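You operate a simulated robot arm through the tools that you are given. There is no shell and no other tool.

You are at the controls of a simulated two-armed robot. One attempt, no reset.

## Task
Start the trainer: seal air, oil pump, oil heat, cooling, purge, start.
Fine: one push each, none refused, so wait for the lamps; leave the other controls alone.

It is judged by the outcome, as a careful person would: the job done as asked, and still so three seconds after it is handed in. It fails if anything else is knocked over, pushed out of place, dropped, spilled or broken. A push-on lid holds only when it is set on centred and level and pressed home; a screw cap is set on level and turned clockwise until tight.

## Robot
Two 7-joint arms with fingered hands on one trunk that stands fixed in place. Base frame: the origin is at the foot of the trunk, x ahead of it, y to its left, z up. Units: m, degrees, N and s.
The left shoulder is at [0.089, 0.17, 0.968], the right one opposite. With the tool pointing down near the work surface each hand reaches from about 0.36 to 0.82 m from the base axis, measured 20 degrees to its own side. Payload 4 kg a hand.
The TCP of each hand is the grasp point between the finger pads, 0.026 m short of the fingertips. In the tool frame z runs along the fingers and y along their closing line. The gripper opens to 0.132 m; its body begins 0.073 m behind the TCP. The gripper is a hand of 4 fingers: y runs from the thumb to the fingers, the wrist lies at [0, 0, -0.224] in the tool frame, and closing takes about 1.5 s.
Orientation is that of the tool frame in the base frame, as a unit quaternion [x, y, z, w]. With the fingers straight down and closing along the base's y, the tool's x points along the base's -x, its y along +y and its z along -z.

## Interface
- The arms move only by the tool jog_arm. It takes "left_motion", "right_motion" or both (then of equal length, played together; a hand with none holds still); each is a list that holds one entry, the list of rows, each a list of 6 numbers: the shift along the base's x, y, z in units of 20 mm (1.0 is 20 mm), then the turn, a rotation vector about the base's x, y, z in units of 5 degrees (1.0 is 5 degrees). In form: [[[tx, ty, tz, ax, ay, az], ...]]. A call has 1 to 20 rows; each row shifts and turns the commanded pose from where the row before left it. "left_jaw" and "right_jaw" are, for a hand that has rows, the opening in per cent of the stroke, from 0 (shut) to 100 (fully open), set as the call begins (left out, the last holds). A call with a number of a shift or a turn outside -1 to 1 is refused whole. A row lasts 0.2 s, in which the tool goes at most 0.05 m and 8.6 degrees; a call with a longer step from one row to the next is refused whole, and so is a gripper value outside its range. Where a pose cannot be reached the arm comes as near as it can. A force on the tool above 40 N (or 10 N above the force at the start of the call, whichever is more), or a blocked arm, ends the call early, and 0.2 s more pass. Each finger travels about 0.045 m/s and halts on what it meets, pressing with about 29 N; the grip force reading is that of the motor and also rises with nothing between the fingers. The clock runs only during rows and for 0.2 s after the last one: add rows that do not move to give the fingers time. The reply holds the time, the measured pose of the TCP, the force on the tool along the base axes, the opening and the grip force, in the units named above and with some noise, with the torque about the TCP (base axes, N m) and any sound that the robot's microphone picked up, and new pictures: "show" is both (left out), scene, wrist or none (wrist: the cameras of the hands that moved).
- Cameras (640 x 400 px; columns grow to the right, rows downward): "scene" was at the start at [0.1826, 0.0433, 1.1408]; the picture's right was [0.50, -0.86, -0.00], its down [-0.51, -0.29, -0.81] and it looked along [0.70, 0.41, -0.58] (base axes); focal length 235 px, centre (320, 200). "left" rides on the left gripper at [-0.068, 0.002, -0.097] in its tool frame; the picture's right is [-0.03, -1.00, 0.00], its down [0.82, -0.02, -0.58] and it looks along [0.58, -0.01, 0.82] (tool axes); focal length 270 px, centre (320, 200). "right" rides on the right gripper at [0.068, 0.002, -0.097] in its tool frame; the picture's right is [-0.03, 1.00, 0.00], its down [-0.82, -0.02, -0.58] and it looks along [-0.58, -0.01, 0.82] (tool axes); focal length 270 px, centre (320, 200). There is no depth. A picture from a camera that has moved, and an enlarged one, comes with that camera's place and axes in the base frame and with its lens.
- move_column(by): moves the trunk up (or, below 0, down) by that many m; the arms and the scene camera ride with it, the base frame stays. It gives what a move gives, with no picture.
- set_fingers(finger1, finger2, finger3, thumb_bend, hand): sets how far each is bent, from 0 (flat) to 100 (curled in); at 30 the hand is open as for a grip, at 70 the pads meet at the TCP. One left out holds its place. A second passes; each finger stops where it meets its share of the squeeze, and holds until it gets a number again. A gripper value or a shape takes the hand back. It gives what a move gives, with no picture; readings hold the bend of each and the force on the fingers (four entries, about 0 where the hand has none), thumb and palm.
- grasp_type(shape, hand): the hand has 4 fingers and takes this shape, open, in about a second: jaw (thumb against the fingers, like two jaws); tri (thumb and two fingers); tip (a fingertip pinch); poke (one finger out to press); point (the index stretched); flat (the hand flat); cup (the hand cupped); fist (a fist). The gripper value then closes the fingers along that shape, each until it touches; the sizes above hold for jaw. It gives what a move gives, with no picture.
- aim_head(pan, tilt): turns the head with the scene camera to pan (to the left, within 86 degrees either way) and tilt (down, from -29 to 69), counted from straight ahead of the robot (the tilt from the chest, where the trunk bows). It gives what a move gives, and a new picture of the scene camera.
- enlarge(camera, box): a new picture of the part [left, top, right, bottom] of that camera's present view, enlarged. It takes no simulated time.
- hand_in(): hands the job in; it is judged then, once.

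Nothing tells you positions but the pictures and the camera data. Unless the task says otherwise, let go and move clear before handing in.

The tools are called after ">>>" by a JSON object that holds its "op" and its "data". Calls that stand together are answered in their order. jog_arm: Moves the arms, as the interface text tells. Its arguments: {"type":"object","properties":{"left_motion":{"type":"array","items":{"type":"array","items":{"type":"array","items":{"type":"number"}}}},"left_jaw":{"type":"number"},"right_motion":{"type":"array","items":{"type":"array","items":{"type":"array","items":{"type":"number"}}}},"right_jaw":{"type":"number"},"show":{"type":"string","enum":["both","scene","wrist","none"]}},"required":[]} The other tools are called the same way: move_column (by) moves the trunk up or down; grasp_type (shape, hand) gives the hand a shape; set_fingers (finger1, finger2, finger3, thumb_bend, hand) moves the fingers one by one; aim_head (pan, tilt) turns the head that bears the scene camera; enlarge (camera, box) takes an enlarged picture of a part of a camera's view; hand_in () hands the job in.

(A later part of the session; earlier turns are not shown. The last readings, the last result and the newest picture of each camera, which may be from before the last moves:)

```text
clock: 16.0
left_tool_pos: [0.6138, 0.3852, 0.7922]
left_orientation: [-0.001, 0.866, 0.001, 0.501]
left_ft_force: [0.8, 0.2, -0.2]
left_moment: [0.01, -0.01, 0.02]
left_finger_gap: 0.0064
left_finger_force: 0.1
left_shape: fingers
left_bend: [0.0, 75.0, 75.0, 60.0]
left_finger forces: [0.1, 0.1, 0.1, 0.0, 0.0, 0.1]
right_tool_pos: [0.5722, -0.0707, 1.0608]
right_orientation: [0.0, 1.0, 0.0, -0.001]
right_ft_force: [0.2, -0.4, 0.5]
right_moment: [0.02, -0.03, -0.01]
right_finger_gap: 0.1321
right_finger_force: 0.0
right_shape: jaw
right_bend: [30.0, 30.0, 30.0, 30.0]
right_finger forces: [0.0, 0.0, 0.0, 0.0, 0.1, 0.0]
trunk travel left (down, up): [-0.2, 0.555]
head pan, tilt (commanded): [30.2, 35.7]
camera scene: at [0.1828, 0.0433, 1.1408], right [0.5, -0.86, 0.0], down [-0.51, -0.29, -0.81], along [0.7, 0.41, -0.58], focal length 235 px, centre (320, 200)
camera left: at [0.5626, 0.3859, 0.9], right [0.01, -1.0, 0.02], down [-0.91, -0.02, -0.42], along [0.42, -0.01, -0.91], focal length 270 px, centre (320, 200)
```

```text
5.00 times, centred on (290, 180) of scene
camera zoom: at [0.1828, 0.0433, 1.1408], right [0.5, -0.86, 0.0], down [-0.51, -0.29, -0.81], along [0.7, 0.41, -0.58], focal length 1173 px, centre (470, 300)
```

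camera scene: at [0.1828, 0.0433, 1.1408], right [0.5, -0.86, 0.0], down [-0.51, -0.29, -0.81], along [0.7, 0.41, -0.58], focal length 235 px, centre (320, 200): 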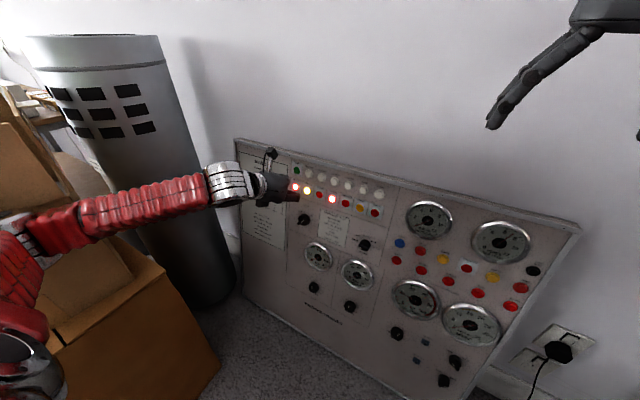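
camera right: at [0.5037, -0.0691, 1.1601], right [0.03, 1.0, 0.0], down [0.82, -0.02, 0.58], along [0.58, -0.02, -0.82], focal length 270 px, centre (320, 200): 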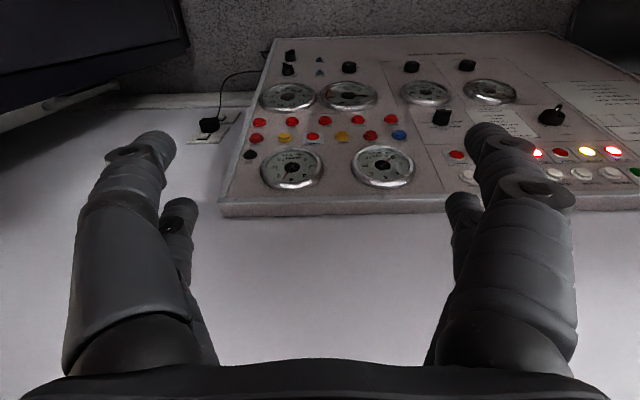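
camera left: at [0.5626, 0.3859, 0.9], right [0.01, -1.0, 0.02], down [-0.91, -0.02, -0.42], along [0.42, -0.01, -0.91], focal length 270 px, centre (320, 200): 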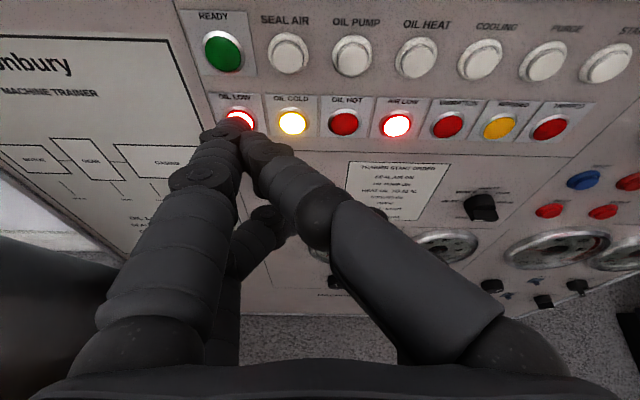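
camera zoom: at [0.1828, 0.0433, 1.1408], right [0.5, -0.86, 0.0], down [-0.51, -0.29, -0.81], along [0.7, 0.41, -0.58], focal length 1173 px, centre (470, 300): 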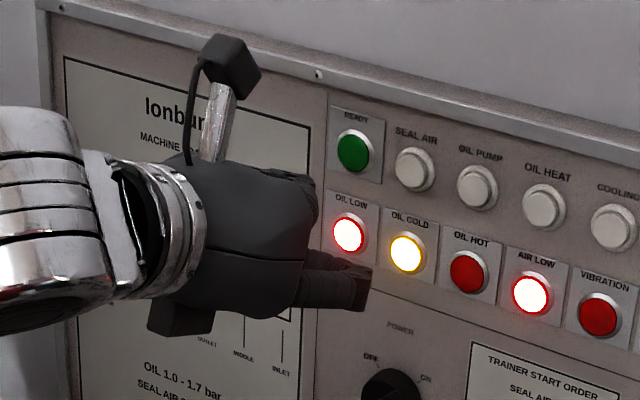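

Finger 1 and the thumb tip together form the leading point, near tool (-0.02, 0.045, 0.04). I'll move to about 25 mm off SEAL AIR and check alignment.

>>> {"op": "jog_arm", "data": {"left_motion": [[[0.48, -0.16, -0.14, 0, 0, 0], [0.48, -0.16, -0.14, 0, 0, 0], [0.48, -0.16, -0.14, 0, 0, 0], [0.48, -0.16, -0.14, 0, 0, 0], [0.48, -0.16, -0.14, 0, 0, 0], [0.48, -0.16, -0.14, 0, 0, 0]]], "show": "wrist"}}

>>> {"op": "enlarge", "data": {"camera": "left", "box": [160, 20, 360, 220]}}

>>> {"op": "enlarge", "data": {"camera": "scene", "box": [250, 140, 330, 220]}}

>>> {"op": "enlarge", "data": {"camera": "right", "box": [400, 60, 640, 240]}}

```text
clock: 17.4
left_tool_pos: [0.6709, 0.3661, 0.7745]
left_orientation: [-0.001, 0.866, 0.001, 0.499]
left_ft_force: [-0.3, -0.1, 0.4]
left_moment: [0.0, 0.03, -0.02]
left_finger_gap: 0.0063
left_finger_force: 0.0
left_shape: fingers
left_bend: [0.0, 75.0, 75.0, 60.0]
left_finger forces: [0.1, 0.0, 0.1, 0.0, 0.0, 0.0]
right_tool_pos: [0.5723, -0.0716, 1.0617]
right_orientation: [0.0, 1.0, 0.0, -0.001]
right_ft_force: [-0.4, -0.4, -0.7]
right_moment: [0.01, -0.02, 0.02]
right_finger_gap: 0.1319
right_finger_force: 0.0
right_shape: jaw
right_bend: [30.0, 30.0, 30.0, 30.0]
right_finger forces: [0.1, 0.0, 0.0, 0.1, 0.0, 0.1]
trunk travel left (down, up): [-0.2, 0.555]
head pan, tilt (commanded): [30.2, 35.7]
camera left: at [0.6206, 0.3671, 0.8829], right [0.01, -1.0, 0.02], down [-0.91, -0.02, -0.42], along [0.42, -0.01, -0.91], focal length 270 px, centre (320, 200)
```

left: 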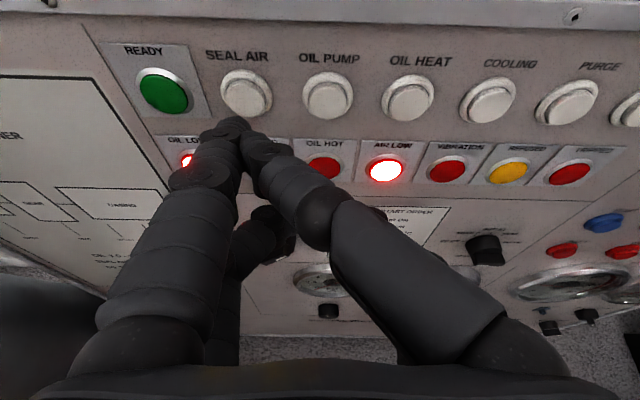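

```text
2.00 times, centred on (260, 120) of left
camera zoom: at [0.6206, 0.3671, 0.8829], right [0.01, -1.0, 0.02], down [-0.91, -0.02, -0.42], along [0.42, -0.01, -0.91], focal length 541 px, centre (440, 360)
```

zoom: 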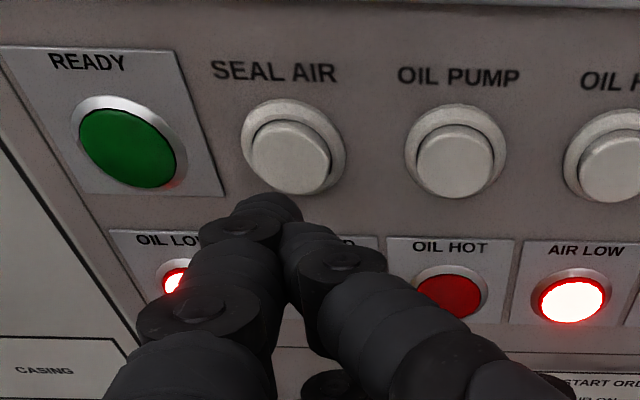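

```text
5.00 times, centred on (290, 180) of scene
camera zoom: at [0.1828, 0.0433, 1.1408], right [0.5, -0.86, 0.0], down [-0.51, -0.29, -0.81], along [0.7, 0.41, -0.58], focal length 1173 px, centre (470, 300)
```

zoom: 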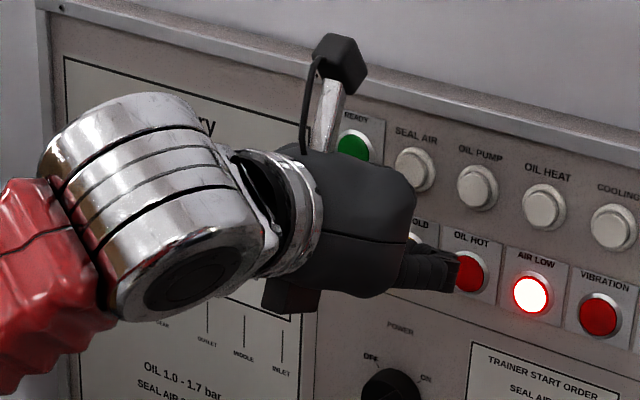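

```text
2.22 times, centred on (520, 150) of right
camera zoom: at [0.5041, -0.0691, 1.1596], right [0.03, 1.0, 0.0], down [0.82, -0.02, 0.58], along [0.58, -0.01, -0.82], focal length 601 px, centre (-124, 311)
```

zoom: 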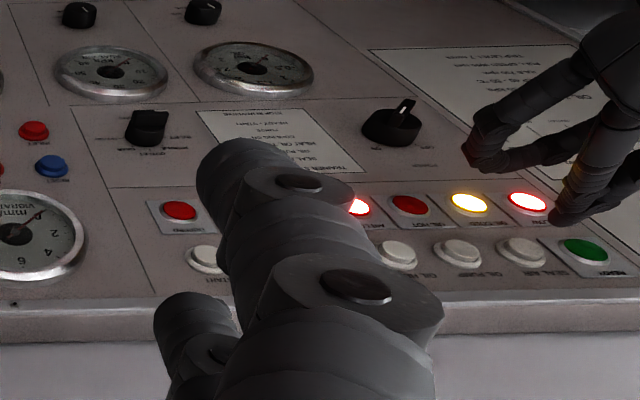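

The right camera also shows the tip, which triangulates to about (0.708, 0.405, 0.779). I'll shift 6 mm left and slightly down and close most of the gap.

>>> {"op": "jog_arm", "data": {"left_motion": [[[0.3, 0.1, -0.175, 0, 0, 0], [0.3, 0.1, -0.175, 0, 0, 0], [0.3, 0.1, -0.175, 0, 0, 0]]], "show": "wrist"}}

>>> {"op": "enlarge", "data": {"camera": "left", "box": [160, 20, 360, 220]}}

>>> {"op": "enlarge", "data": {"camera": "right", "box": [520, 80, 640, 180]}}

```text
clock: 18.2
left_tool_pos: [0.6879, 0.3723, 0.7632]
left_orientation: [0.0, 0.866, 0.0, 0.5]
left_ft_force: [-0.9, 0.1, -0.4]
left_moment: [-0.01, -0.02, -0.02]
left_finger_gap: 0.0061
left_finger_force: 0.0
left_shape: fingers
left_bend: [0.0, 75.0, 75.0, 60.0]
left_finger forces: [0.0, 0.0, 0.0, 0.0, 0.1, 0.0]
right_tool_pos: [0.5724, -0.0718, 1.0624]
right_orientation: [0.001, 1.0, -0.001, 0.0]
right_ft_force: [-0.1, -0.5, 0.0]
right_moment: [0.01, 0.02, 0.01]
right_finger_gap: 0.132
right_finger_force: 0.1
right_shape: jaw
right_bend: [30.0, 30.0, 30.0, 30.0]
right_finger forces: [0.0, 0.1, 0.0, 0.0, 0.0, 0.0]
trunk travel left (down, up): [-0.2, 0.555]
head pan, tilt (commanded): [30.2, 35.7]
camera left: at [0.6382, 0.3727, 0.8722], right [0.01, -1.0, 0.02], down [-0.91, -0.02, -0.42], along [0.42, -0.01, -0.91], focal length 270 px, centre (320, 200)
```

left: 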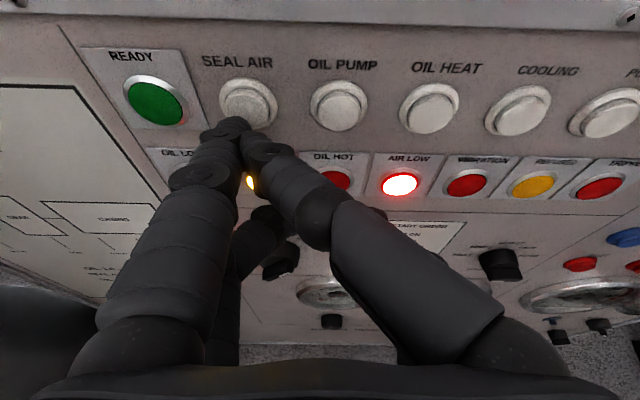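

```text
2.00 times, centred on (260, 120) of left
camera zoom: at [0.6382, 0.3727, 0.8722], right [0.01, -1.0, 0.02], down [-0.91, -0.02, -0.42], along [0.42, -0.01, -0.91], focal length 541 px, centre (440, 360)
```

zoom: 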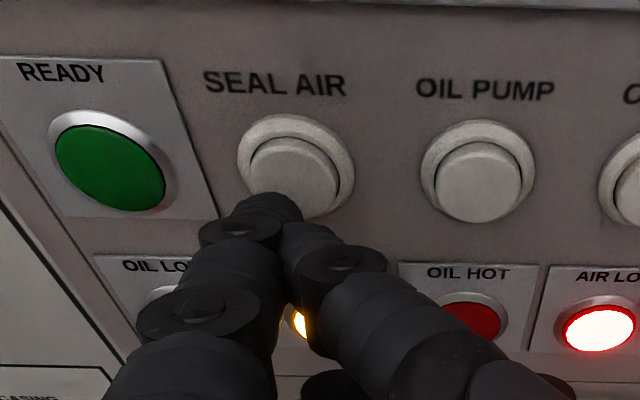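

```text
4.00 times, centred on (580, 130) of right
camera zoom: at [0.5041, -0.0691, 1.1596], right [0.03, 1.0, 0.0], down [0.82, -0.02, 0.58], along [0.58, -0.01, -0.82], focal length 1081 px, centre (-720, 480)
```

zoom: 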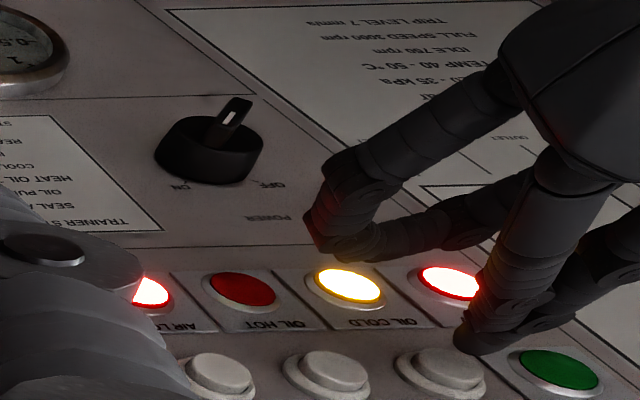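

The tip is now about 14 mm straight off the SEAL AIR cap, well centred. I'll push in along the panel normal in 2 mm steps, watching force and sound.

>>> {"op": "jog_arm", "data": {"left_motion": [[[0.0974, -0.02, -0.0225, 0, 0, 0], [0.0974, -0.02, -0.0225, 0, 0, 0], [0.0974, -0.02, -0.0225, 0, 0, 0], [0.0974, -0.02, -0.0225, 0, 0, 0], [0.0974, 0, -0.0225, 0, 0, 0], [0.0974, 0, -0.0225, 0, 0, 0], [0.0974, 0, -0.0225, 0, 0, 0]]], "show": "wrist"}}

>>> {"op": "enlarge", "data": {"camera": "left", "box": [160, 20, 360, 220]}}

>>> {"op": "enlarge", "data": {"camera": "right", "box": [520, 80, 640, 180]}}

```text
clock: 19.8
left_tool_pos: [0.7002, 0.3696, 0.7612]
left_orientation: [-0.001, 0.866, 0.0, 0.5]
left_ft_force: [-22.0, -3.7, -0.3]
left_moment: [-0.01, -0.05, 0.93]
left_finger_gap: 0.0065
left_finger_force: 12.4
left_shape: fingers
left_bend: [0.0, 75.0, 75.0, 60.0]
left_finger forces: [24.9, 0.0, 0.1, 0.0, 0.0, 0.0]
right_tool_pos: [0.5707, -0.0717, 1.0637]
right_orientation: [0.0, 1.0, 0.001, 0.001]
right_ft_force: [-0.2, 0.0, -0.6]
right_moment: [0.02, -0.06, 0.01]
right_finger_gap: 0.1318
right_finger_force: 0.0
right_shape: jaw
right_bend: [30.0, 30.0, 30.0, 30.0]
right_finger forces: [0.0, 0.0, 0.0, 0.0, 0.0, 0.0]
trunk travel left (down, up): [-0.2, 0.555]
head pan, tilt (commanded): [30.2, 35.7]
heard: click
camera left: at [0.6498, 0.3709, 0.8699], right [0.01, -1.0, 0.02], down [-0.91, -0.02, -0.42], along [0.42, -0.02, -0.91], focal length 270 px, centre (320, 200)
```

left: 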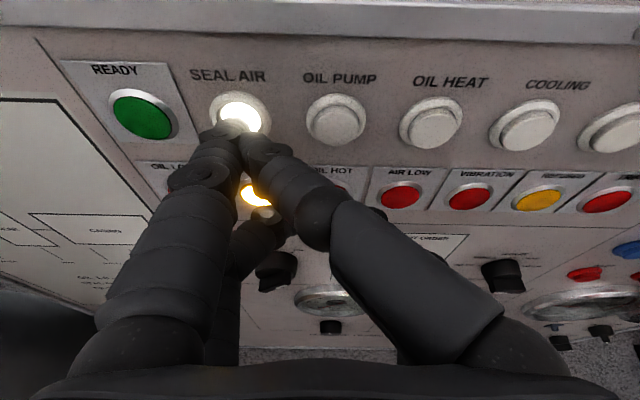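

```text
2.00 times, centred on (260, 120) of left
camera zoom: at [0.6498, 0.3709, 0.8699], right [0.01, -1.0, 0.02], down [-0.91, -0.02, -0.42], along [0.42, -0.02, -0.91], focal length 541 px, centre (440, 360)
```

zoom: 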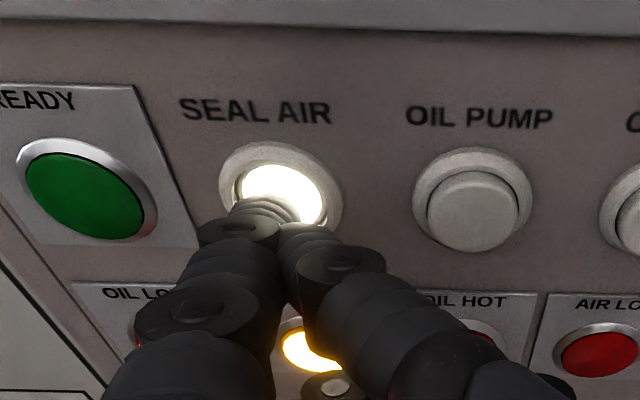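

```text
4.00 times, centred on (580, 130) of right
camera zoom: at [0.5021, -0.0693, 1.1605], right [0.03, 1.0, 0.0], down [0.82, -0.02, 0.58], along [0.58, -0.01, -0.82], focal length 1081 px, centre (-720, 480)
```

zoom: 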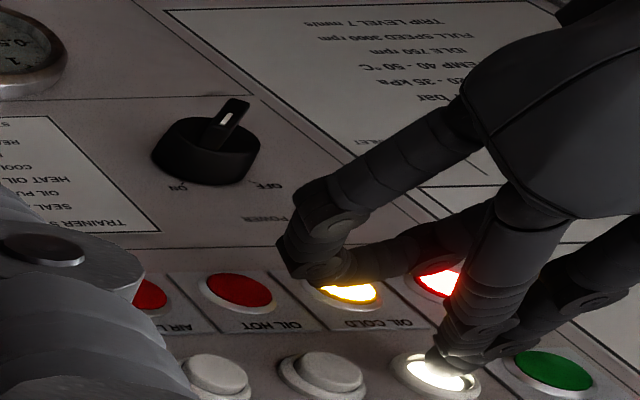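

SEAL AIR clicked once and lit, and AIR LOW has gone out. I'll back straight off and check the lamps and the seal air gauge.

>>> {"op": "jog_arm", "data": {"left_motion": [[[-0.487, 0, 0.1125, 0, 0, 0], [-0.487, 0, 0.1125, 0, 0, 0], [-0.487, 0, 0.1125, 0, 0, 0]]], "show": "both"}}

>>> {"op": "enlarge", "data": {"camera": "scene", "box": [285, 155, 389, 220]}}

>>> {"op": "enlarge", "data": {"camera": "scene", "box": [300, 235, 380, 295]}}

>>> {"op": "enlarge", "data": {"camera": "left", "box": [160, 20, 360, 220]}}

```text
clock: 20.6
left_tool_pos: [0.6724, 0.3715, 0.7687]
left_orientation: [0.0, 0.866, 0.0, 0.5]
left_ft_force: [-0.3, 0.4, 0.1]
left_moment: [-0.01, -0.01, 0.01]
left_finger_gap: 0.0063
left_finger_force: 0.1
left_shape: fingers
left_bend: [0.0, 75.0, 75.0, 60.0]
left_finger forces: [0.1, 0.0, 0.0, 0.0, 0.1, 0.1]
right_tool_pos: [0.5714, -0.0718, 1.0617]
right_orientation: [0.001, 1.0, 0.0, -0.002]
right_ft_force: [0.4, 0.0, -0.1]
right_moment: [0.02, -0.05, 0.03]
right_finger_gap: 0.1318
right_finger_force: 0.1
right_shape: jaw
right_bend: [30.0, 30.0, 30.0, 30.0]
right_finger forces: [0.1, 0.0, 0.1, 0.0, 0.1, 0.0]
trunk travel left (down, up): [-0.2, 0.555]
head pan, tilt (commanded): [30.2, 35.7]
camera scene: at [0.1826, 0.0433, 1.1408], right [0.5, -0.86, 0.0], down [-0.51, -0.29, -0.81], along [0.7, 0.41, -0.58], focal length 235 px, centre (320, 200)
camera left: at [0.6219, 0.3711, 0.877], right [0.01, -1.0, 0.02], down [-0.91, -0.02, -0.42], along [0.42, -0.01, -0.91], focal length 270 px, centre (320, 200)
```

scene: 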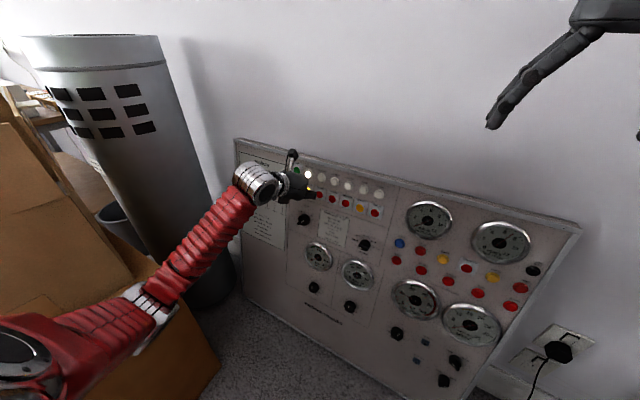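
left: 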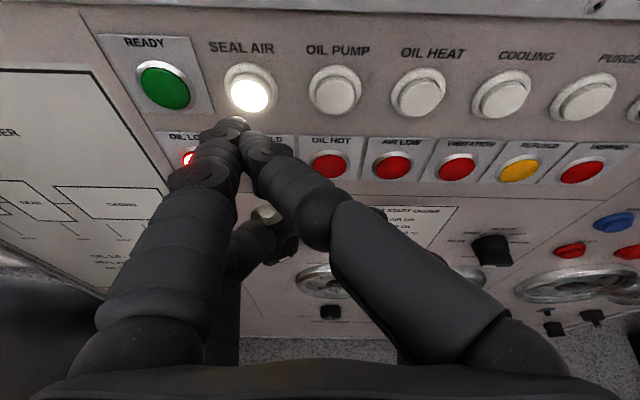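

```text
6.15 times, centred on (337, 188) of scene
camera zoom: at [0.1826, 0.0433, 1.1408], right [0.5, -0.86, 0.0], down [-0.51, -0.29, -0.81], along [0.7, 0.41, -0.58], focal length 1444 px, centre (215, 277)
```

zoom: 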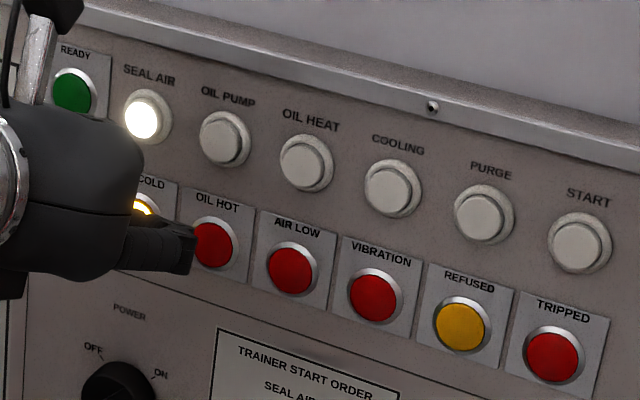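

```text
6.67 times, centred on (340, 265) of scene
camera zoom: at [0.1826, 0.0433, 1.1408], right [0.5, -0.86, 0.0], down [-0.51, -0.29, -0.81], along [0.7, 0.41, -0.58], focal length 1564 px, centre (187, -233)
```

zoom: 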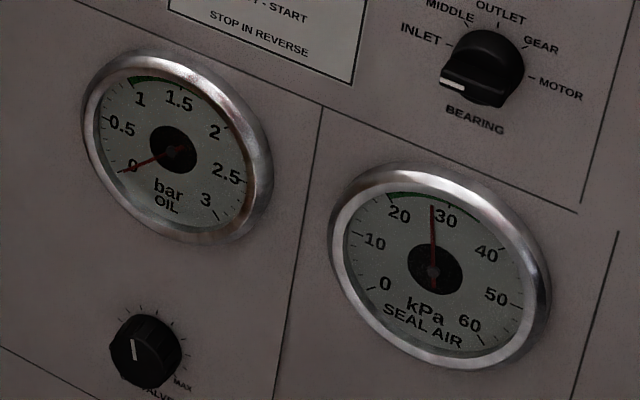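

```text
2.00 times, centred on (260, 120) of left
camera zoom: at [0.6219, 0.3711, 0.877], right [0.01, -1.0, 0.02], down [-0.91, -0.02, -0.42], along [0.42, -0.01, -0.91], focal length 541 px, centre (440, 360)
```

zoom: 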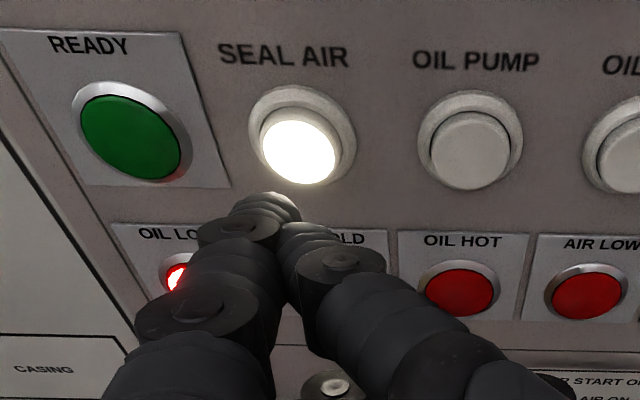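

Seal air reads about 27 kPa, in its green band, and nothing was refused. I'll move 47 mm right to OIL PUMP and approach partway.

>>> {"op": "jog_arm", "data": {"left_motion": [[[0, -0.785, 0, 0, 0, 0], [0, -0.785, 0, 0, 0, 0], [0, -0.785, 0, 0, 0, 0], [0.365, 0, -0.084, 0, 0, 0], [0.365, 0, -0.084, 0, 0, 0]]], "show": "wrist"}}

>>> {"op": "enlarge", "data": {"camera": "left", "box": [160, 20, 360, 220]}}

>>> {"op": "enlarge", "data": {"camera": "right", "box": [500, 80, 620, 180]}}

```text
clock: 21.8
left_tool_pos: [0.6863, 0.3239, 0.7631]
left_orientation: [0.001, 0.867, -0.001, 0.499]
left_ft_force: [0.1, -0.2, -0.1]
left_moment: [-0.02, -0.01, 0.02]
left_finger_gap: 0.0066
left_finger_force: 0.0
left_shape: fingers
left_bend: [0.0, 75.0, 75.0, 60.0]
left_finger forces: [0.0, 0.0, 0.0, 0.0, 0.1, 0.0]
right_tool_pos: [0.5711, -0.0709, 1.0623]
right_orientation: [0.0, 1.0, 0.0, -0.001]
right_ft_force: [-0.4, -1.1, -0.9]
right_moment: [-0.02, 0.01, -0.03]
right_finger_gap: 0.1317
right_finger_force: 0.0
right_shape: jaw
right_bend: [30.0, 30.0, 30.0, 30.0]
right_finger forces: [0.0, 0.1, 0.0, 0.1, 0.1, 0.0]
trunk travel left (down, up): [-0.2, 0.555]
head pan, tilt (commanded): [30.2, 35.7]
camera left: at [0.6364, 0.3245, 0.8724], right [0.01, -1.0, 0.02], down [-0.91, -0.02, -0.42], along [0.42, -0.01, -0.91], focal length 270 px, centre (320, 200)
```

left: 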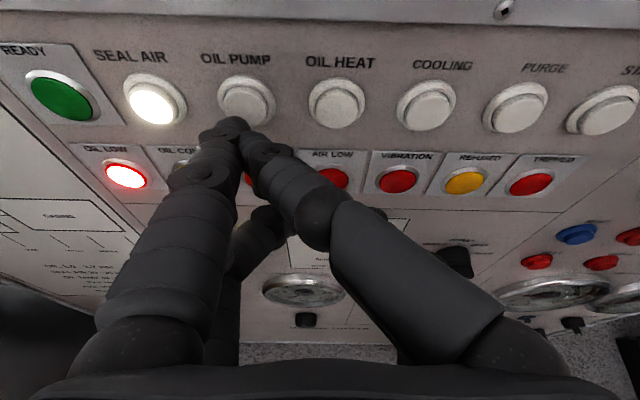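

```text
2.00 times, centred on (260, 120) of left
camera zoom: at [0.6364, 0.3245, 0.8724], right [0.01, -1.0, 0.02], down [-0.91, -0.02, -0.42], along [0.42, -0.01, -0.91], focal length 541 px, centre (440, 360)
```

zoom: 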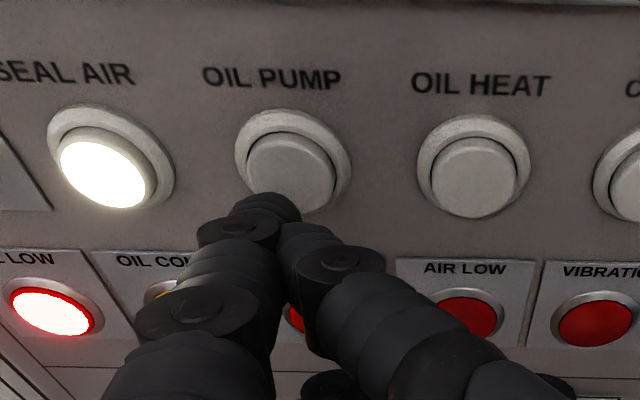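

```text
4.00 times, centred on (560, 130) of right
camera zoom: at [0.504, -0.0692, 1.1597], right [0.03, 1.0, 0.0], down [0.82, -0.02, 0.58], along [0.58, -0.02, -0.82], focal length 1081 px, centre (-640, 480)
```

zoom: 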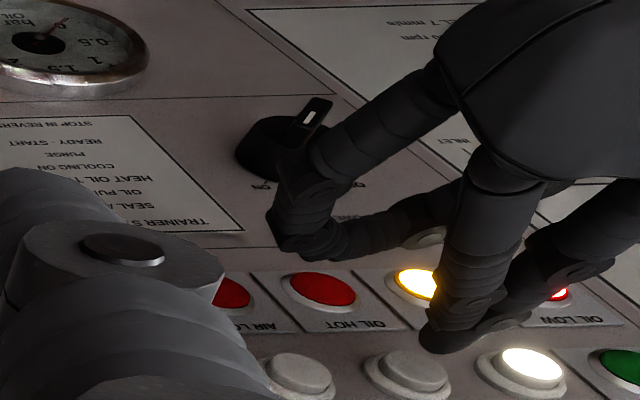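

The alignment over OIL PUMP looks the same as it did for SEAL AIR. I'll push in along the normal.

>>> {"op": "jog_arm", "data": {"left_motion": [[[0.0974, -0.01, -0.0225, 0, 0, 0], [0.0974, -0.01, -0.0225, 0, 0, 0], [0.0974, 0, -0.0225, 0, 0, 0], [0.0974, 0, -0.0225, 0, 0, 0], [0.0974, 0, -0.0225, 0, 0, 0], [0.0974, 0, -0.0225, 0, 0, 0], [0.0731, 0, -0.0169, 0, 0, 0]]], "show": "wrist"}}

```text
clock: 23.4
left_tool_pos: [0.6976, 0.3227, 0.762]
left_orientation: [-0.001, 0.866, 0.0, 0.499]
left_ft_force: [-13.1, -1.5, 1.6]
left_moment: [0.1, -0.11, 0.62]
left_finger_gap: 0.0067
left_finger_force: 8.6
left_shape: fingers
left_bend: [0.0, 75.0, 75.0, 60.0]
left_finger forces: [16.8, 0.0, 0.0, 0.1, 0.0, 0.1]
right_tool_pos: [0.5698, -0.0721, 1.0623]
right_orientation: [0.001, 1.0, 0.0, 0.0]
right_ft_force: [-0.4, -0.7, 0.0]
right_moment: [-0.02, 0.01, -0.01]
right_finger_gap: 0.1319
right_finger_force: 0.0
right_shape: jaw
right_bend: [30.0, 30.0, 30.0, 30.0]
right_finger forces: [0.1, 0.0, 0.1, 0.0, 0.0, 0.1]
trunk travel left (down, up): [-0.2, 0.555]
head pan, tilt (commanded): [30.2, 35.7]
heard: click
camera left: at [0.6482, 0.3236, 0.8707], right [0.01, -1.0, 0.02], down [-0.91, -0.02, -0.42], along [0.42, -0.01, -0.91], focal length 270 px, centre (320, 200)
```

left: 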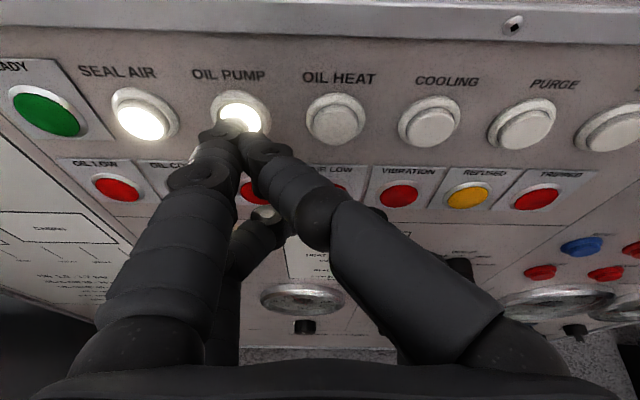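

OIL PUMP clicked and lit, and OIL LOW went out. I'll back off and check the gauges and lamps.

>>> {"op": "jog_arm", "data": {"left_motion": [[[-0.463, 0, 0.107, 0, 0, 0], [-0.463, 0, 0.107, 0, 0, 0], [-0.463, 0, 0.107, 0, 0, 0]]], "show": "wrist"}}

>>> {"op": "enlarge", "data": {"camera": "scene", "box": [285, 155, 389, 220]}}

>>> {"op": "enlarge", "data": {"camera": "scene", "box": [300, 235, 380, 295]}}

```text
clock: 24.2
left_tool_pos: [0.6711, 0.3229, 0.7672]
left_orientation: [0.0, 0.866, 0.0, 0.5]
left_ft_force: [-0.9, 1.3, 0.0]
left_moment: [-0.02, -0.02, 0.03]
left_finger_gap: 0.0064
left_finger_force: 0.0
left_shape: fingers
left_bend: [0.0, 75.0, 75.0, 60.0]
left_finger forces: [0.0, 0.1, 0.1, 0.0, 0.0, 0.0]
right_tool_pos: [0.5731, -0.0716, 1.0613]
right_orientation: [-0.001, 1.0, -0.001, -0.001]
right_ft_force: [0.5, 0.3, 0.5]
right_moment: [-0.04, -0.03, 0.02]
right_finger_gap: 0.1317
right_finger_force: 0.2
right_shape: jaw
right_bend: [30.0, 30.0, 30.0, 30.0]
right_finger forces: [0.0, 0.1, 0.0, 0.0, 0.1, 0.1]
trunk travel left (down, up): [-0.2, 0.555]
head pan, tilt (commanded): [30.2, 35.7]
camera left: at [0.6213, 0.3235, 0.8757], right [0.01, -1.0, 0.02], down [-0.91, -0.02, -0.42], along [0.42, -0.01, -0.91], focal length 270 px, centre (320, 200)
```

left: 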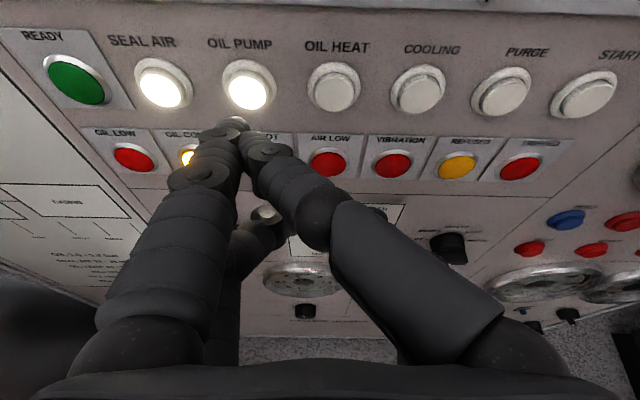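

```text
6.15 times, centred on (337, 188) of scene
camera zoom: at [0.1826, 0.0433, 1.1408], right [0.5, -0.86, 0.0], down [-0.51, -0.29, -0.81], along [0.7, 0.41, -0.58], focal length 1444 px, centre (215, 277)
```

zoom: 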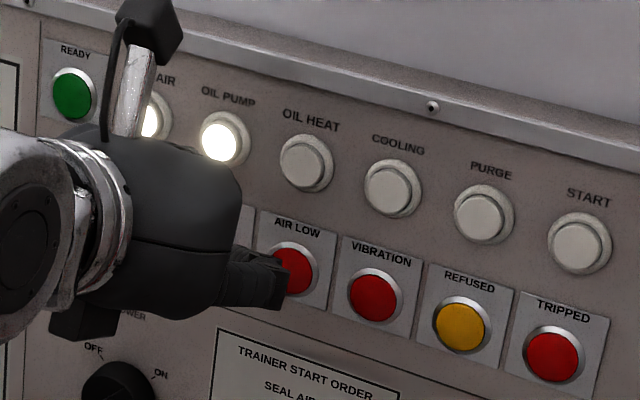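

```text
6.67 times, centred on (340, 265) of scene
camera zoom: at [0.1826, 0.0433, 1.1408], right [0.5, -0.86, 0.0], down [-0.51, -0.29, -0.81], along [0.7, 0.41, -0.58], focal length 1564 px, centre (187, -233)
```

zoom: 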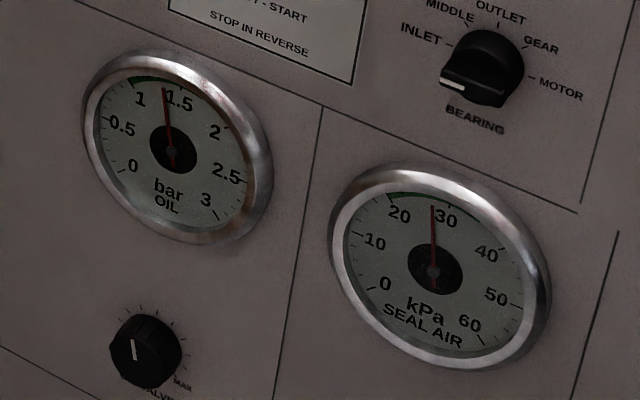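

Oil pressure is about 1.4 bar, within range. Next is OIL HEAT, another 47 mm to the right.

>>> {"op": "jog_arm", "data": {"left_motion": [[[0, -0.78, 0, 0, 0, 0], [0, -0.78, 0, 0, 0, 0], [0, -0.78, 0, 0, 0, 0], [0.365, 0, -0.084, 0, 0, 0], [0.365, 0, -0.084, 0, 0, 0]]], "show": "wrist"}}

>>> {"op": "enlarge", "data": {"camera": "left", "box": [160, 20, 360, 220]}}

>>> {"op": "enlarge", "data": {"camera": "right", "box": [480, 80, 600, 180]}}

```text
clock: 25.4
left_tool_pos: [0.6863, 0.2761, 0.7656]
left_orientation: [0.001, 0.866, 0.0, 0.499]
left_ft_force: [-1.2, -0.3, -0.1]
left_moment: [0.0, 0.0, 0.02]
left_finger_gap: 0.0062
left_finger_force: 0.1
left_shape: fingers
left_bend: [0.0, 75.0, 75.0, 60.0]
left_finger forces: [0.1, 0.0, 0.0, 0.0, 0.1, 0.0]
right_tool_pos: [0.5725, -0.0711, 1.0622]
right_orientation: [0.001, 1.0, 0.0, 0.0]
right_ft_force: [-0.6, -0.3, 0.5]
right_moment: [0.03, 0.01, 0.02]
right_finger_gap: 0.1319
right_finger_force: 0.1
right_shape: jaw
right_bend: [30.0, 30.0, 30.0, 30.0]
right_finger forces: [0.0, 0.0, 0.0, 0.0, 0.0, 0.0]
trunk travel left (down, up): [-0.2, 0.555]
head pan, tilt (commanded): [30.2, 35.7]
camera left: at [0.6369, 0.2774, 0.8735], right [0.01, -1.0, 0.02], down [-0.91, -0.02, -0.42], along [0.42, -0.01, -0.91], focal length 270 px, centre (320, 200)
```

left: 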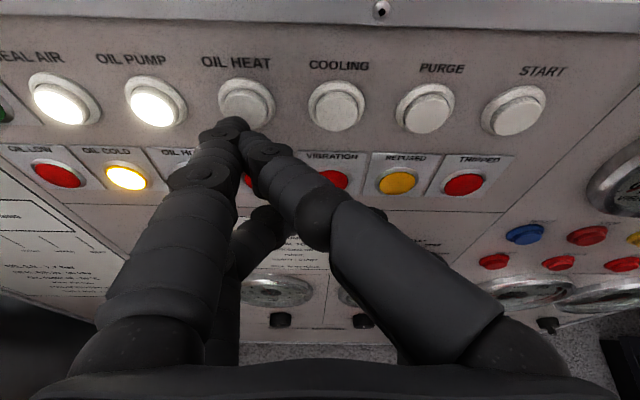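

```text
2.00 times, centred on (260, 120) of left
camera zoom: at [0.6369, 0.2774, 0.8735], right [0.01, -1.0, 0.02], down [-0.91, -0.02, -0.42], along [0.42, -0.01, -0.91], focal length 541 px, centre (440, 360)
```

zoom: 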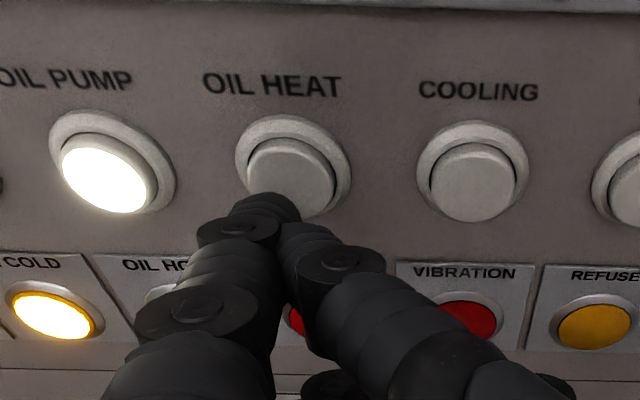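

```text
4.00 times, centred on (540, 130) of right
camera zoom: at [0.504, -0.0692, 1.1597], right [0.03, 1.0, 0.0], down [0.82, -0.02, 0.58], along [0.58, -0.01, -0.82], focal length 1081 px, centre (-560, 480)
```

zoom: 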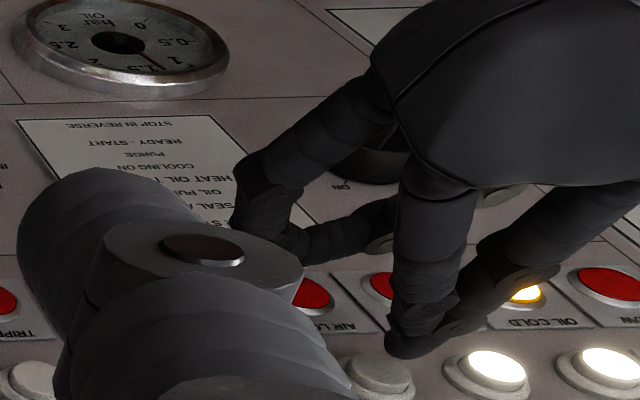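

Aligned over OIL HEAT, so I'll push.

>>> {"op": "jog_arm", "data": {"left_motion": [[[0.0974, 0, -0.0225, 0, 0, 0], [0.0974, 0, -0.0225, 0, 0, 0], [0.0974, 0, -0.0225, 0, 0, 0], [0.0974, 0, -0.0225, 0, 0, 0], [0.0974, 0, -0.0225, 0, 0, 0], [0.0974, 0, -0.0225, 0, 0, 0], [0.0731, 0, -0.0169, 0, 0, 0]]], "show": "wrist"}}

```text
clock: 27.0
left_tool_pos: [0.6969, 0.2779, 0.7624]
left_orientation: [-0.001, 0.866, 0.0, 0.5]
left_ft_force: [-14.5, -2.0, -1.6]
left_moment: [-0.04, 0.04, 0.61]
left_finger_gap: 0.0066
left_finger_force: 8.6
left_shape: fingers
left_bend: [0.0, 75.0, 75.0, 61.0]
left_finger forces: [17.6, 0.0, 0.0, 0.1, 0.0, 0.1]
right_tool_pos: [0.5711, -0.0717, 1.0624]
right_orientation: [0.0, 1.0, 0.0, 0.0]
right_ft_force: [0.2, 0.4, -0.2]
right_moment: [0.03, -0.02, 0.0]
right_finger_gap: 0.1319
right_finger_force: 0.1
right_shape: jaw
right_bend: [30.0, 30.0, 30.0, 30.0]
right_finger forces: [0.0, 0.0, 0.1, 0.1, 0.1, 0.1]
trunk travel left (down, up): [-0.2, 0.555]
head pan, tilt (commanded): [30.2, 35.7]
heard: click
camera left: at [0.6482, 0.2772, 0.8704], right [0.01, -1.0, 0.02], down [-0.91, -0.02, -0.42], along [0.42, -0.01, -0.91], focal length 270 px, centre (320, 200)
```

left: 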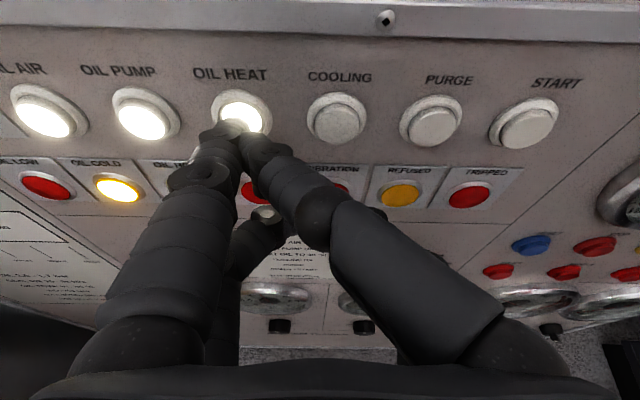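

OIL HEAT clicked and lit, with OIL COLD still on as expected. I'll back off, shift over to COOLING at a stand-off, and watch the oil temperature.

>>> {"op": "jog_arm", "data": {"left_motion": [[[-0.463, 0, 0.107, 0, 0, 0], [-0.463, 0, 0.107, 0, 0, 0], [-0.463, 0, 0.107, 0, 0, 0], [0, -0.78, 0, 0, 0, 0], [0, -0.78, 0, 0, 0, 0], [0, -0.78, 0, 0, 0, 0]]], "show": "both"}}

>>> {"op": "enlarge", "data": {"camera": "scene", "box": [285, 155, 389, 220]}}

>>> {"op": "enlarge", "data": {"camera": "scene", "box": [380, 270, 460, 330]}}

```text
clock: 28.4
left_tool_pos: [0.6714, 0.2317, 0.7683]
left_orientation: [-0.001, 0.866, 0.003, 0.5]
left_ft_force: [0.1, 0.6, 0.3]
left_moment: [0.01, -0.05, 0.02]
left_finger_gap: 0.0062
left_finger_force: 0.1
left_shape: fingers
left_bend: [0.0, 75.0, 75.0, 61.0]
left_finger forces: [0.0, 0.0, 0.0, 0.0, 0.1, 0.0]
right_tool_pos: [0.5728, -0.0714, 1.0605]
right_orientation: [0.0, 1.0, 0.0, -0.001]
right_ft_force: [-0.3, -0.2, -0.6]
right_moment: [0.01, -0.01, -0.01]
right_finger_gap: 0.1316
right_finger_force: 0.1
right_shape: jaw
right_bend: [30.0, 30.0, 30.0, 30.0]
right_finger forces: [0.1, 0.0, 0.0, 0.0, 0.1, 0.0]
trunk travel left (down, up): [-0.2, 0.555]
head pan, tilt (commanded): [30.2, 35.7]
camera scene: at [0.1827, 0.0433, 1.1408], right [0.5, -0.86, 0.0], down [-0.51, -0.29, -0.81], along [0.7, 0.41, -0.58], focal length 235 px, centre (320, 200)
camera left: at [0.62, 0.2312, 0.8762], right [0.02, -1.0, 0.02], down [-0.91, -0.02, -0.42], along [0.42, -0.01, -0.91], focal length 270 px, centre (320, 200)
```

scene: 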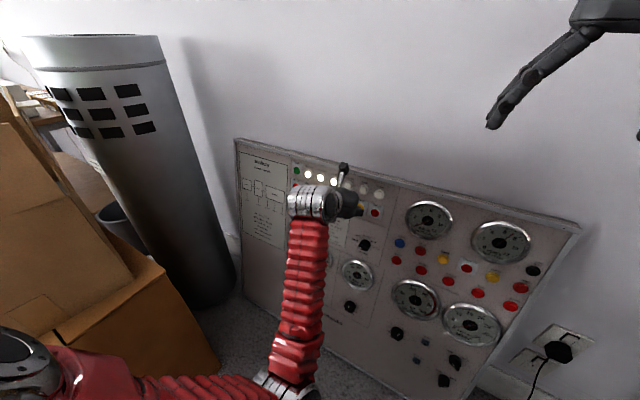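
left: 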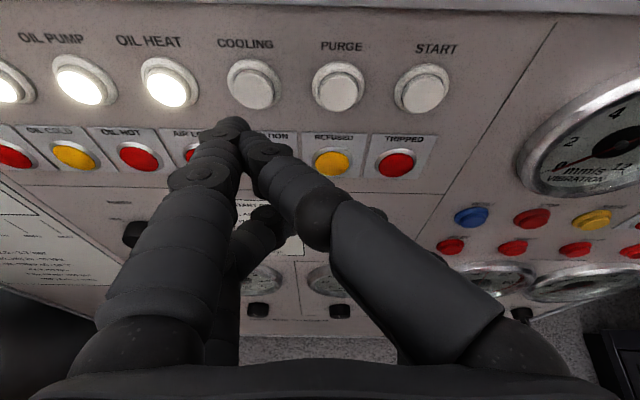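

```text
6.15 times, centred on (337, 188) of scene
camera zoom: at [0.1827, 0.0433, 1.1408], right [0.5, -0.86, 0.0], down [-0.51, -0.29, -0.81], along [0.7, 0.41, -0.58], focal length 1444 px, centre (215, 277)
```

zoom: 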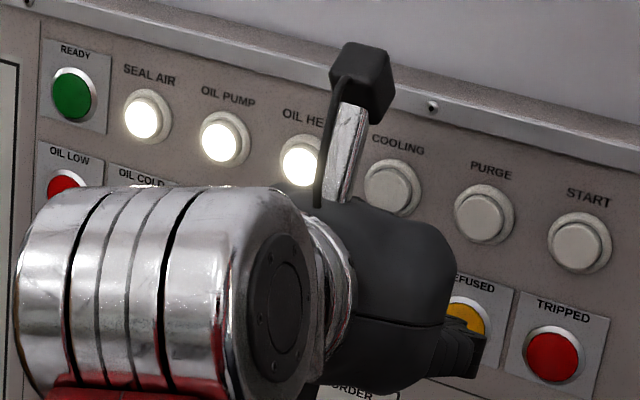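

```text
6.67 times, centred on (420, 300) of scene
camera zoom: at [0.1827, 0.0433, 1.1408], right [0.5, -0.86, 0.0], down [-0.51, -0.29, -0.81], along [0.7, 0.41, -0.58], focal length 1564 px, centre (-347, -467)
```

zoom: 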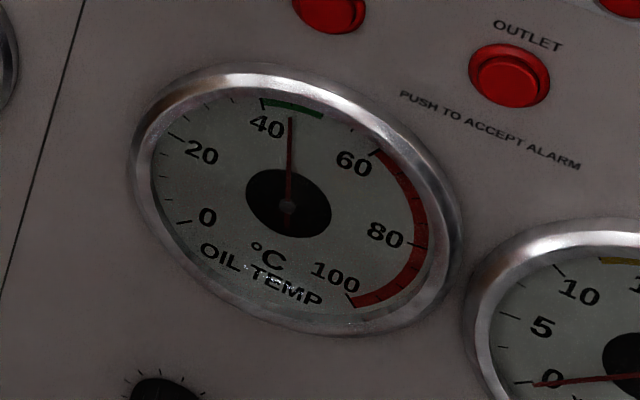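

Oil temperature is already about 45 °C in the green band and OIL COLD is out. I'll approach COOLING.

>>> {"op": "jog_arm", "data": {"left_motion": [[[0.365, 0, -0.084, 0, 0, 0], [0.365, 0, -0.084, 0, 0, 0]]], "show": "wrist"}}

>>> {"op": "enlarge", "data": {"camera": "left", "box": [160, 20, 360, 220]}}

>>> {"op": "enlarge", "data": {"camera": "scene", "box": [380, 270, 460, 330]}}

>>> {"op": "enlarge", "data": {"camera": "right", "box": [460, 80, 580, 180]}}

```text
clock: 29.0
left_tool_pos: [0.6838, 0.2328, 0.7649]
left_orientation: [0.001, 0.867, 0.005, 0.499]
left_ft_force: [-0.2, -0.1, 0.6]
left_moment: [0.01, 0.0, -0.01]
left_finger_gap: 0.0063
left_finger_force: 0.0
left_shape: fingers
left_bend: [0.0, 75.0, 75.0, 61.0]
left_finger forces: [0.0, 0.0, 0.0, 0.0, 0.0, 0.0]
right_tool_pos: [0.5725, -0.0722, 1.0618]
right_orientation: [-0.001, 1.0, 0.001, 0.0]
right_ft_force: [-0.1, -0.2, 0.3]
right_moment: [-0.02, -0.01, -0.04]
right_finger_gap: 0.1321
right_finger_force: 0.1
right_shape: jaw
right_bend: [30.0, 30.0, 30.0, 30.0]
right_finger forces: [0.1, 0.0, 0.0, 0.0, 0.1, 0.1]
trunk travel left (down, up): [-0.2, 0.555]
head pan, tilt (commanded): [30.2, 35.7]
camera left: at [0.6344, 0.233, 0.8728], right [0.02, -1.0, 0.01], down [-0.91, -0.02, -0.42], along [0.42, 0.0, -0.91], focal length 270 px, centre (320, 200)
```

left: 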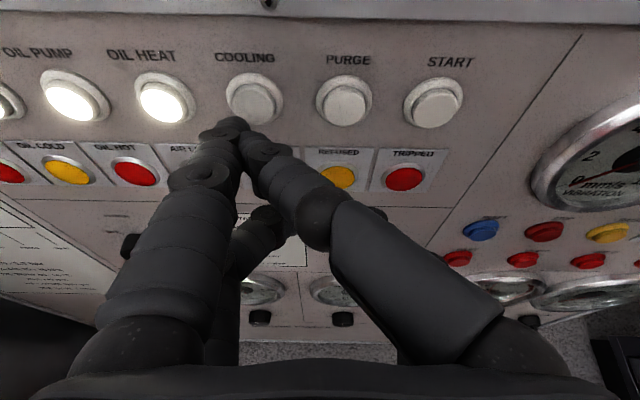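

```text
2.00 times, centred on (260, 120) of left
camera zoom: at [0.6344, 0.233, 0.8728], right [0.02, -1.0, 0.01], down [-0.91, -0.02, -0.42], along [0.42, 0.0, -0.91], focal length 541 px, centre (440, 360)
```

zoom: 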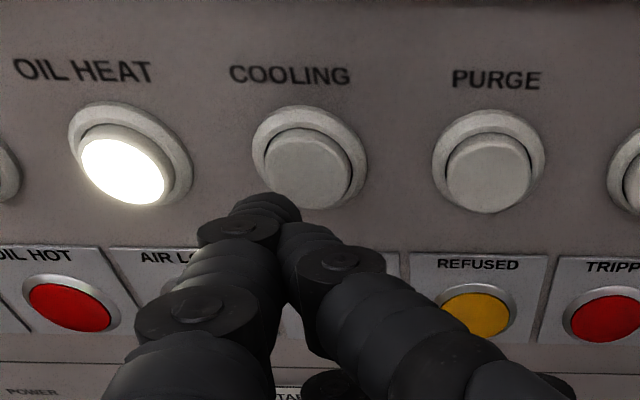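

```text
6.67 times, centred on (420, 300) of scene
camera zoom: at [0.1827, 0.0432, 1.1408], right [0.5, -0.86, 0.0], down [-0.51, -0.29, -0.81], along [0.7, 0.41, -0.58], focal length 1564 px, centre (-347, -467)
```

zoom: 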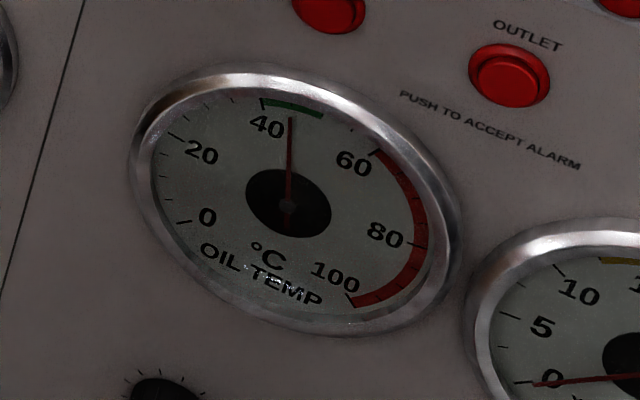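

```text
4.00 times, centred on (520, 130) of right
camera zoom: at [0.504, -0.0692, 1.1597], right [0.03, 1.0, 0.0], down [0.82, -0.02, 0.58], along [0.58, -0.01, -0.82], focal length 1081 px, centre (-480, 480)
```

zoom: 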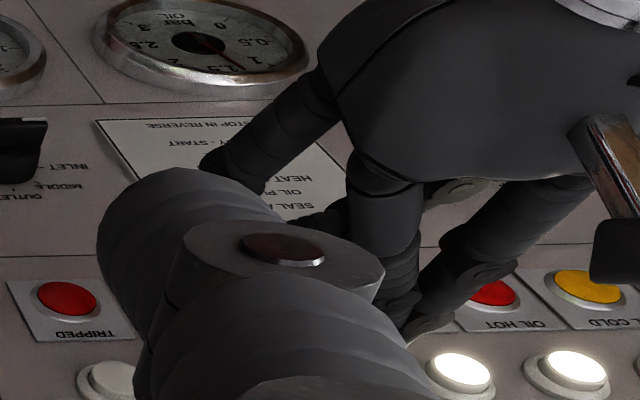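

COOLING is nearly aligned, but the arm lagged about 3 mm and is slightly twisted, perhaps near a joint limit. I'll yaw the hand 5 degrees to the right, which also brings the tip over, and check the response.

>>> {"op": "jog_arm", "data": {"left_motion": [[[-0.05, -0.03, 0, 0, 0, -0.5], [-0.05, -0.03, 0, 0, 0, -0.5]]], "show": "wrist"}}

>>> {"op": "enlarge", "data": {"camera": "left", "box": [160, 20, 360, 220]}}

>>> {"op": "enlarge", "data": {"camera": "scene", "box": [240, 140, 440, 400]}}

```text
clock: 29.6
left_tool_pos: [0.6827, 0.2268, 0.7658]
left_orientation: [0.038, 0.865, -0.024, 0.499]
left_ft_force: [-0.4, -0.2, 0.4]
left_moment: [0.04, 0.01, -0.03]
left_finger_gap: 0.0064
left_finger_force: 0.1
left_shape: fingers
left_bend: [0.0, 75.0, 75.0, 61.0]
left_finger forces: [0.0, 0.0, 0.1, 0.0, 0.0, 0.0]
right_tool_pos: [0.5722, -0.0726, 1.0618]
right_orientation: [0.001, 1.0, 0.001, -0.001]
right_ft_force: [-0.3, -0.5, -0.6]
right_moment: [-0.01, -0.01, 0.0]
right_finger_gap: 0.1319
right_finger_force: 0.2
right_shape: jaw
right_bend: [30.0, 30.0, 30.0, 30.0]
right_finger forces: [0.0, 0.0, 0.0, 0.0, 0.1, 0.0]
trunk travel left (down, up): [-0.2, 0.555]
head pan, tilt (commanded): [30.2, 35.7]
camera left: at [0.6333, 0.2325, 0.8741], right [-0.07, -1.0, 0.03], down [-0.91, 0.06, -0.42], along [0.42, -0.05, -0.91], focal length 270 px, centre (320, 200)
```

left: 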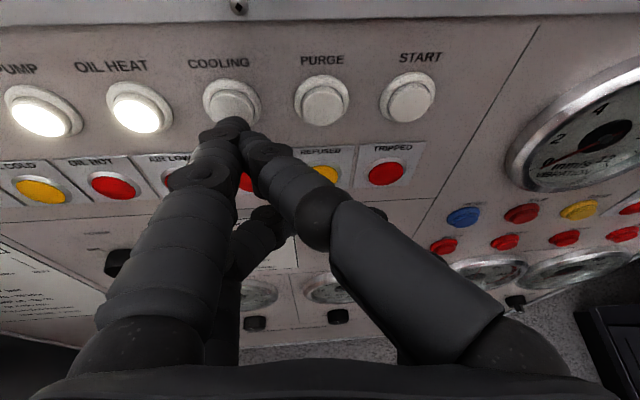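

```text
2.00 times, centred on (260, 120) of left
camera zoom: at [0.6333, 0.2325, 0.8741], right [-0.07, -1.0, 0.03], down [-0.91, 0.06, -0.42], along [0.42, -0.05, -0.91], focal length 541 px, centre (440, 360)
```

zoom: 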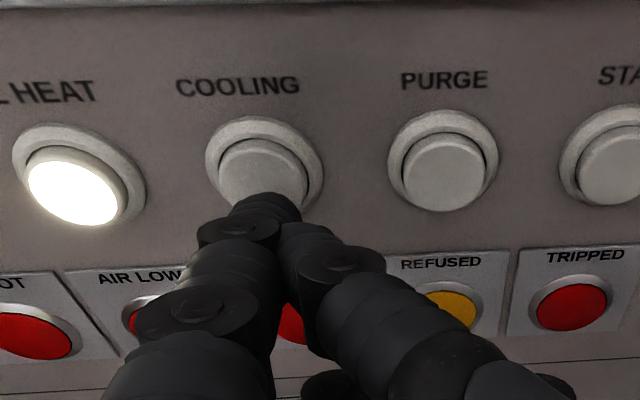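

```text
1.54 times, centred on (340, 270) of scene
camera zoom: at [0.1827, 0.0433, 1.1408], right [0.5, -0.86, 0.0], down [-0.51, -0.29, -0.81], along [0.7, 0.41, -0.58], focal length 361 px, centre (289, 92)
```

zoom: 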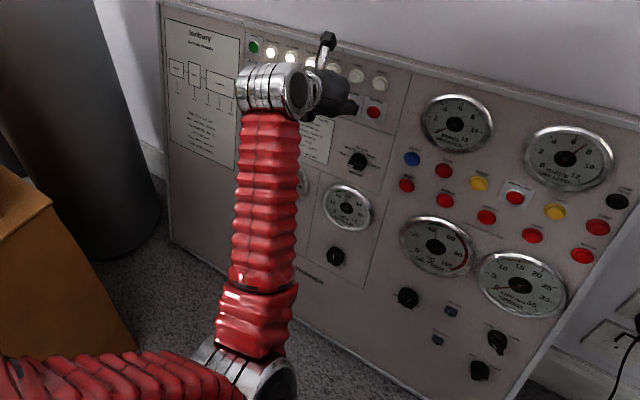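

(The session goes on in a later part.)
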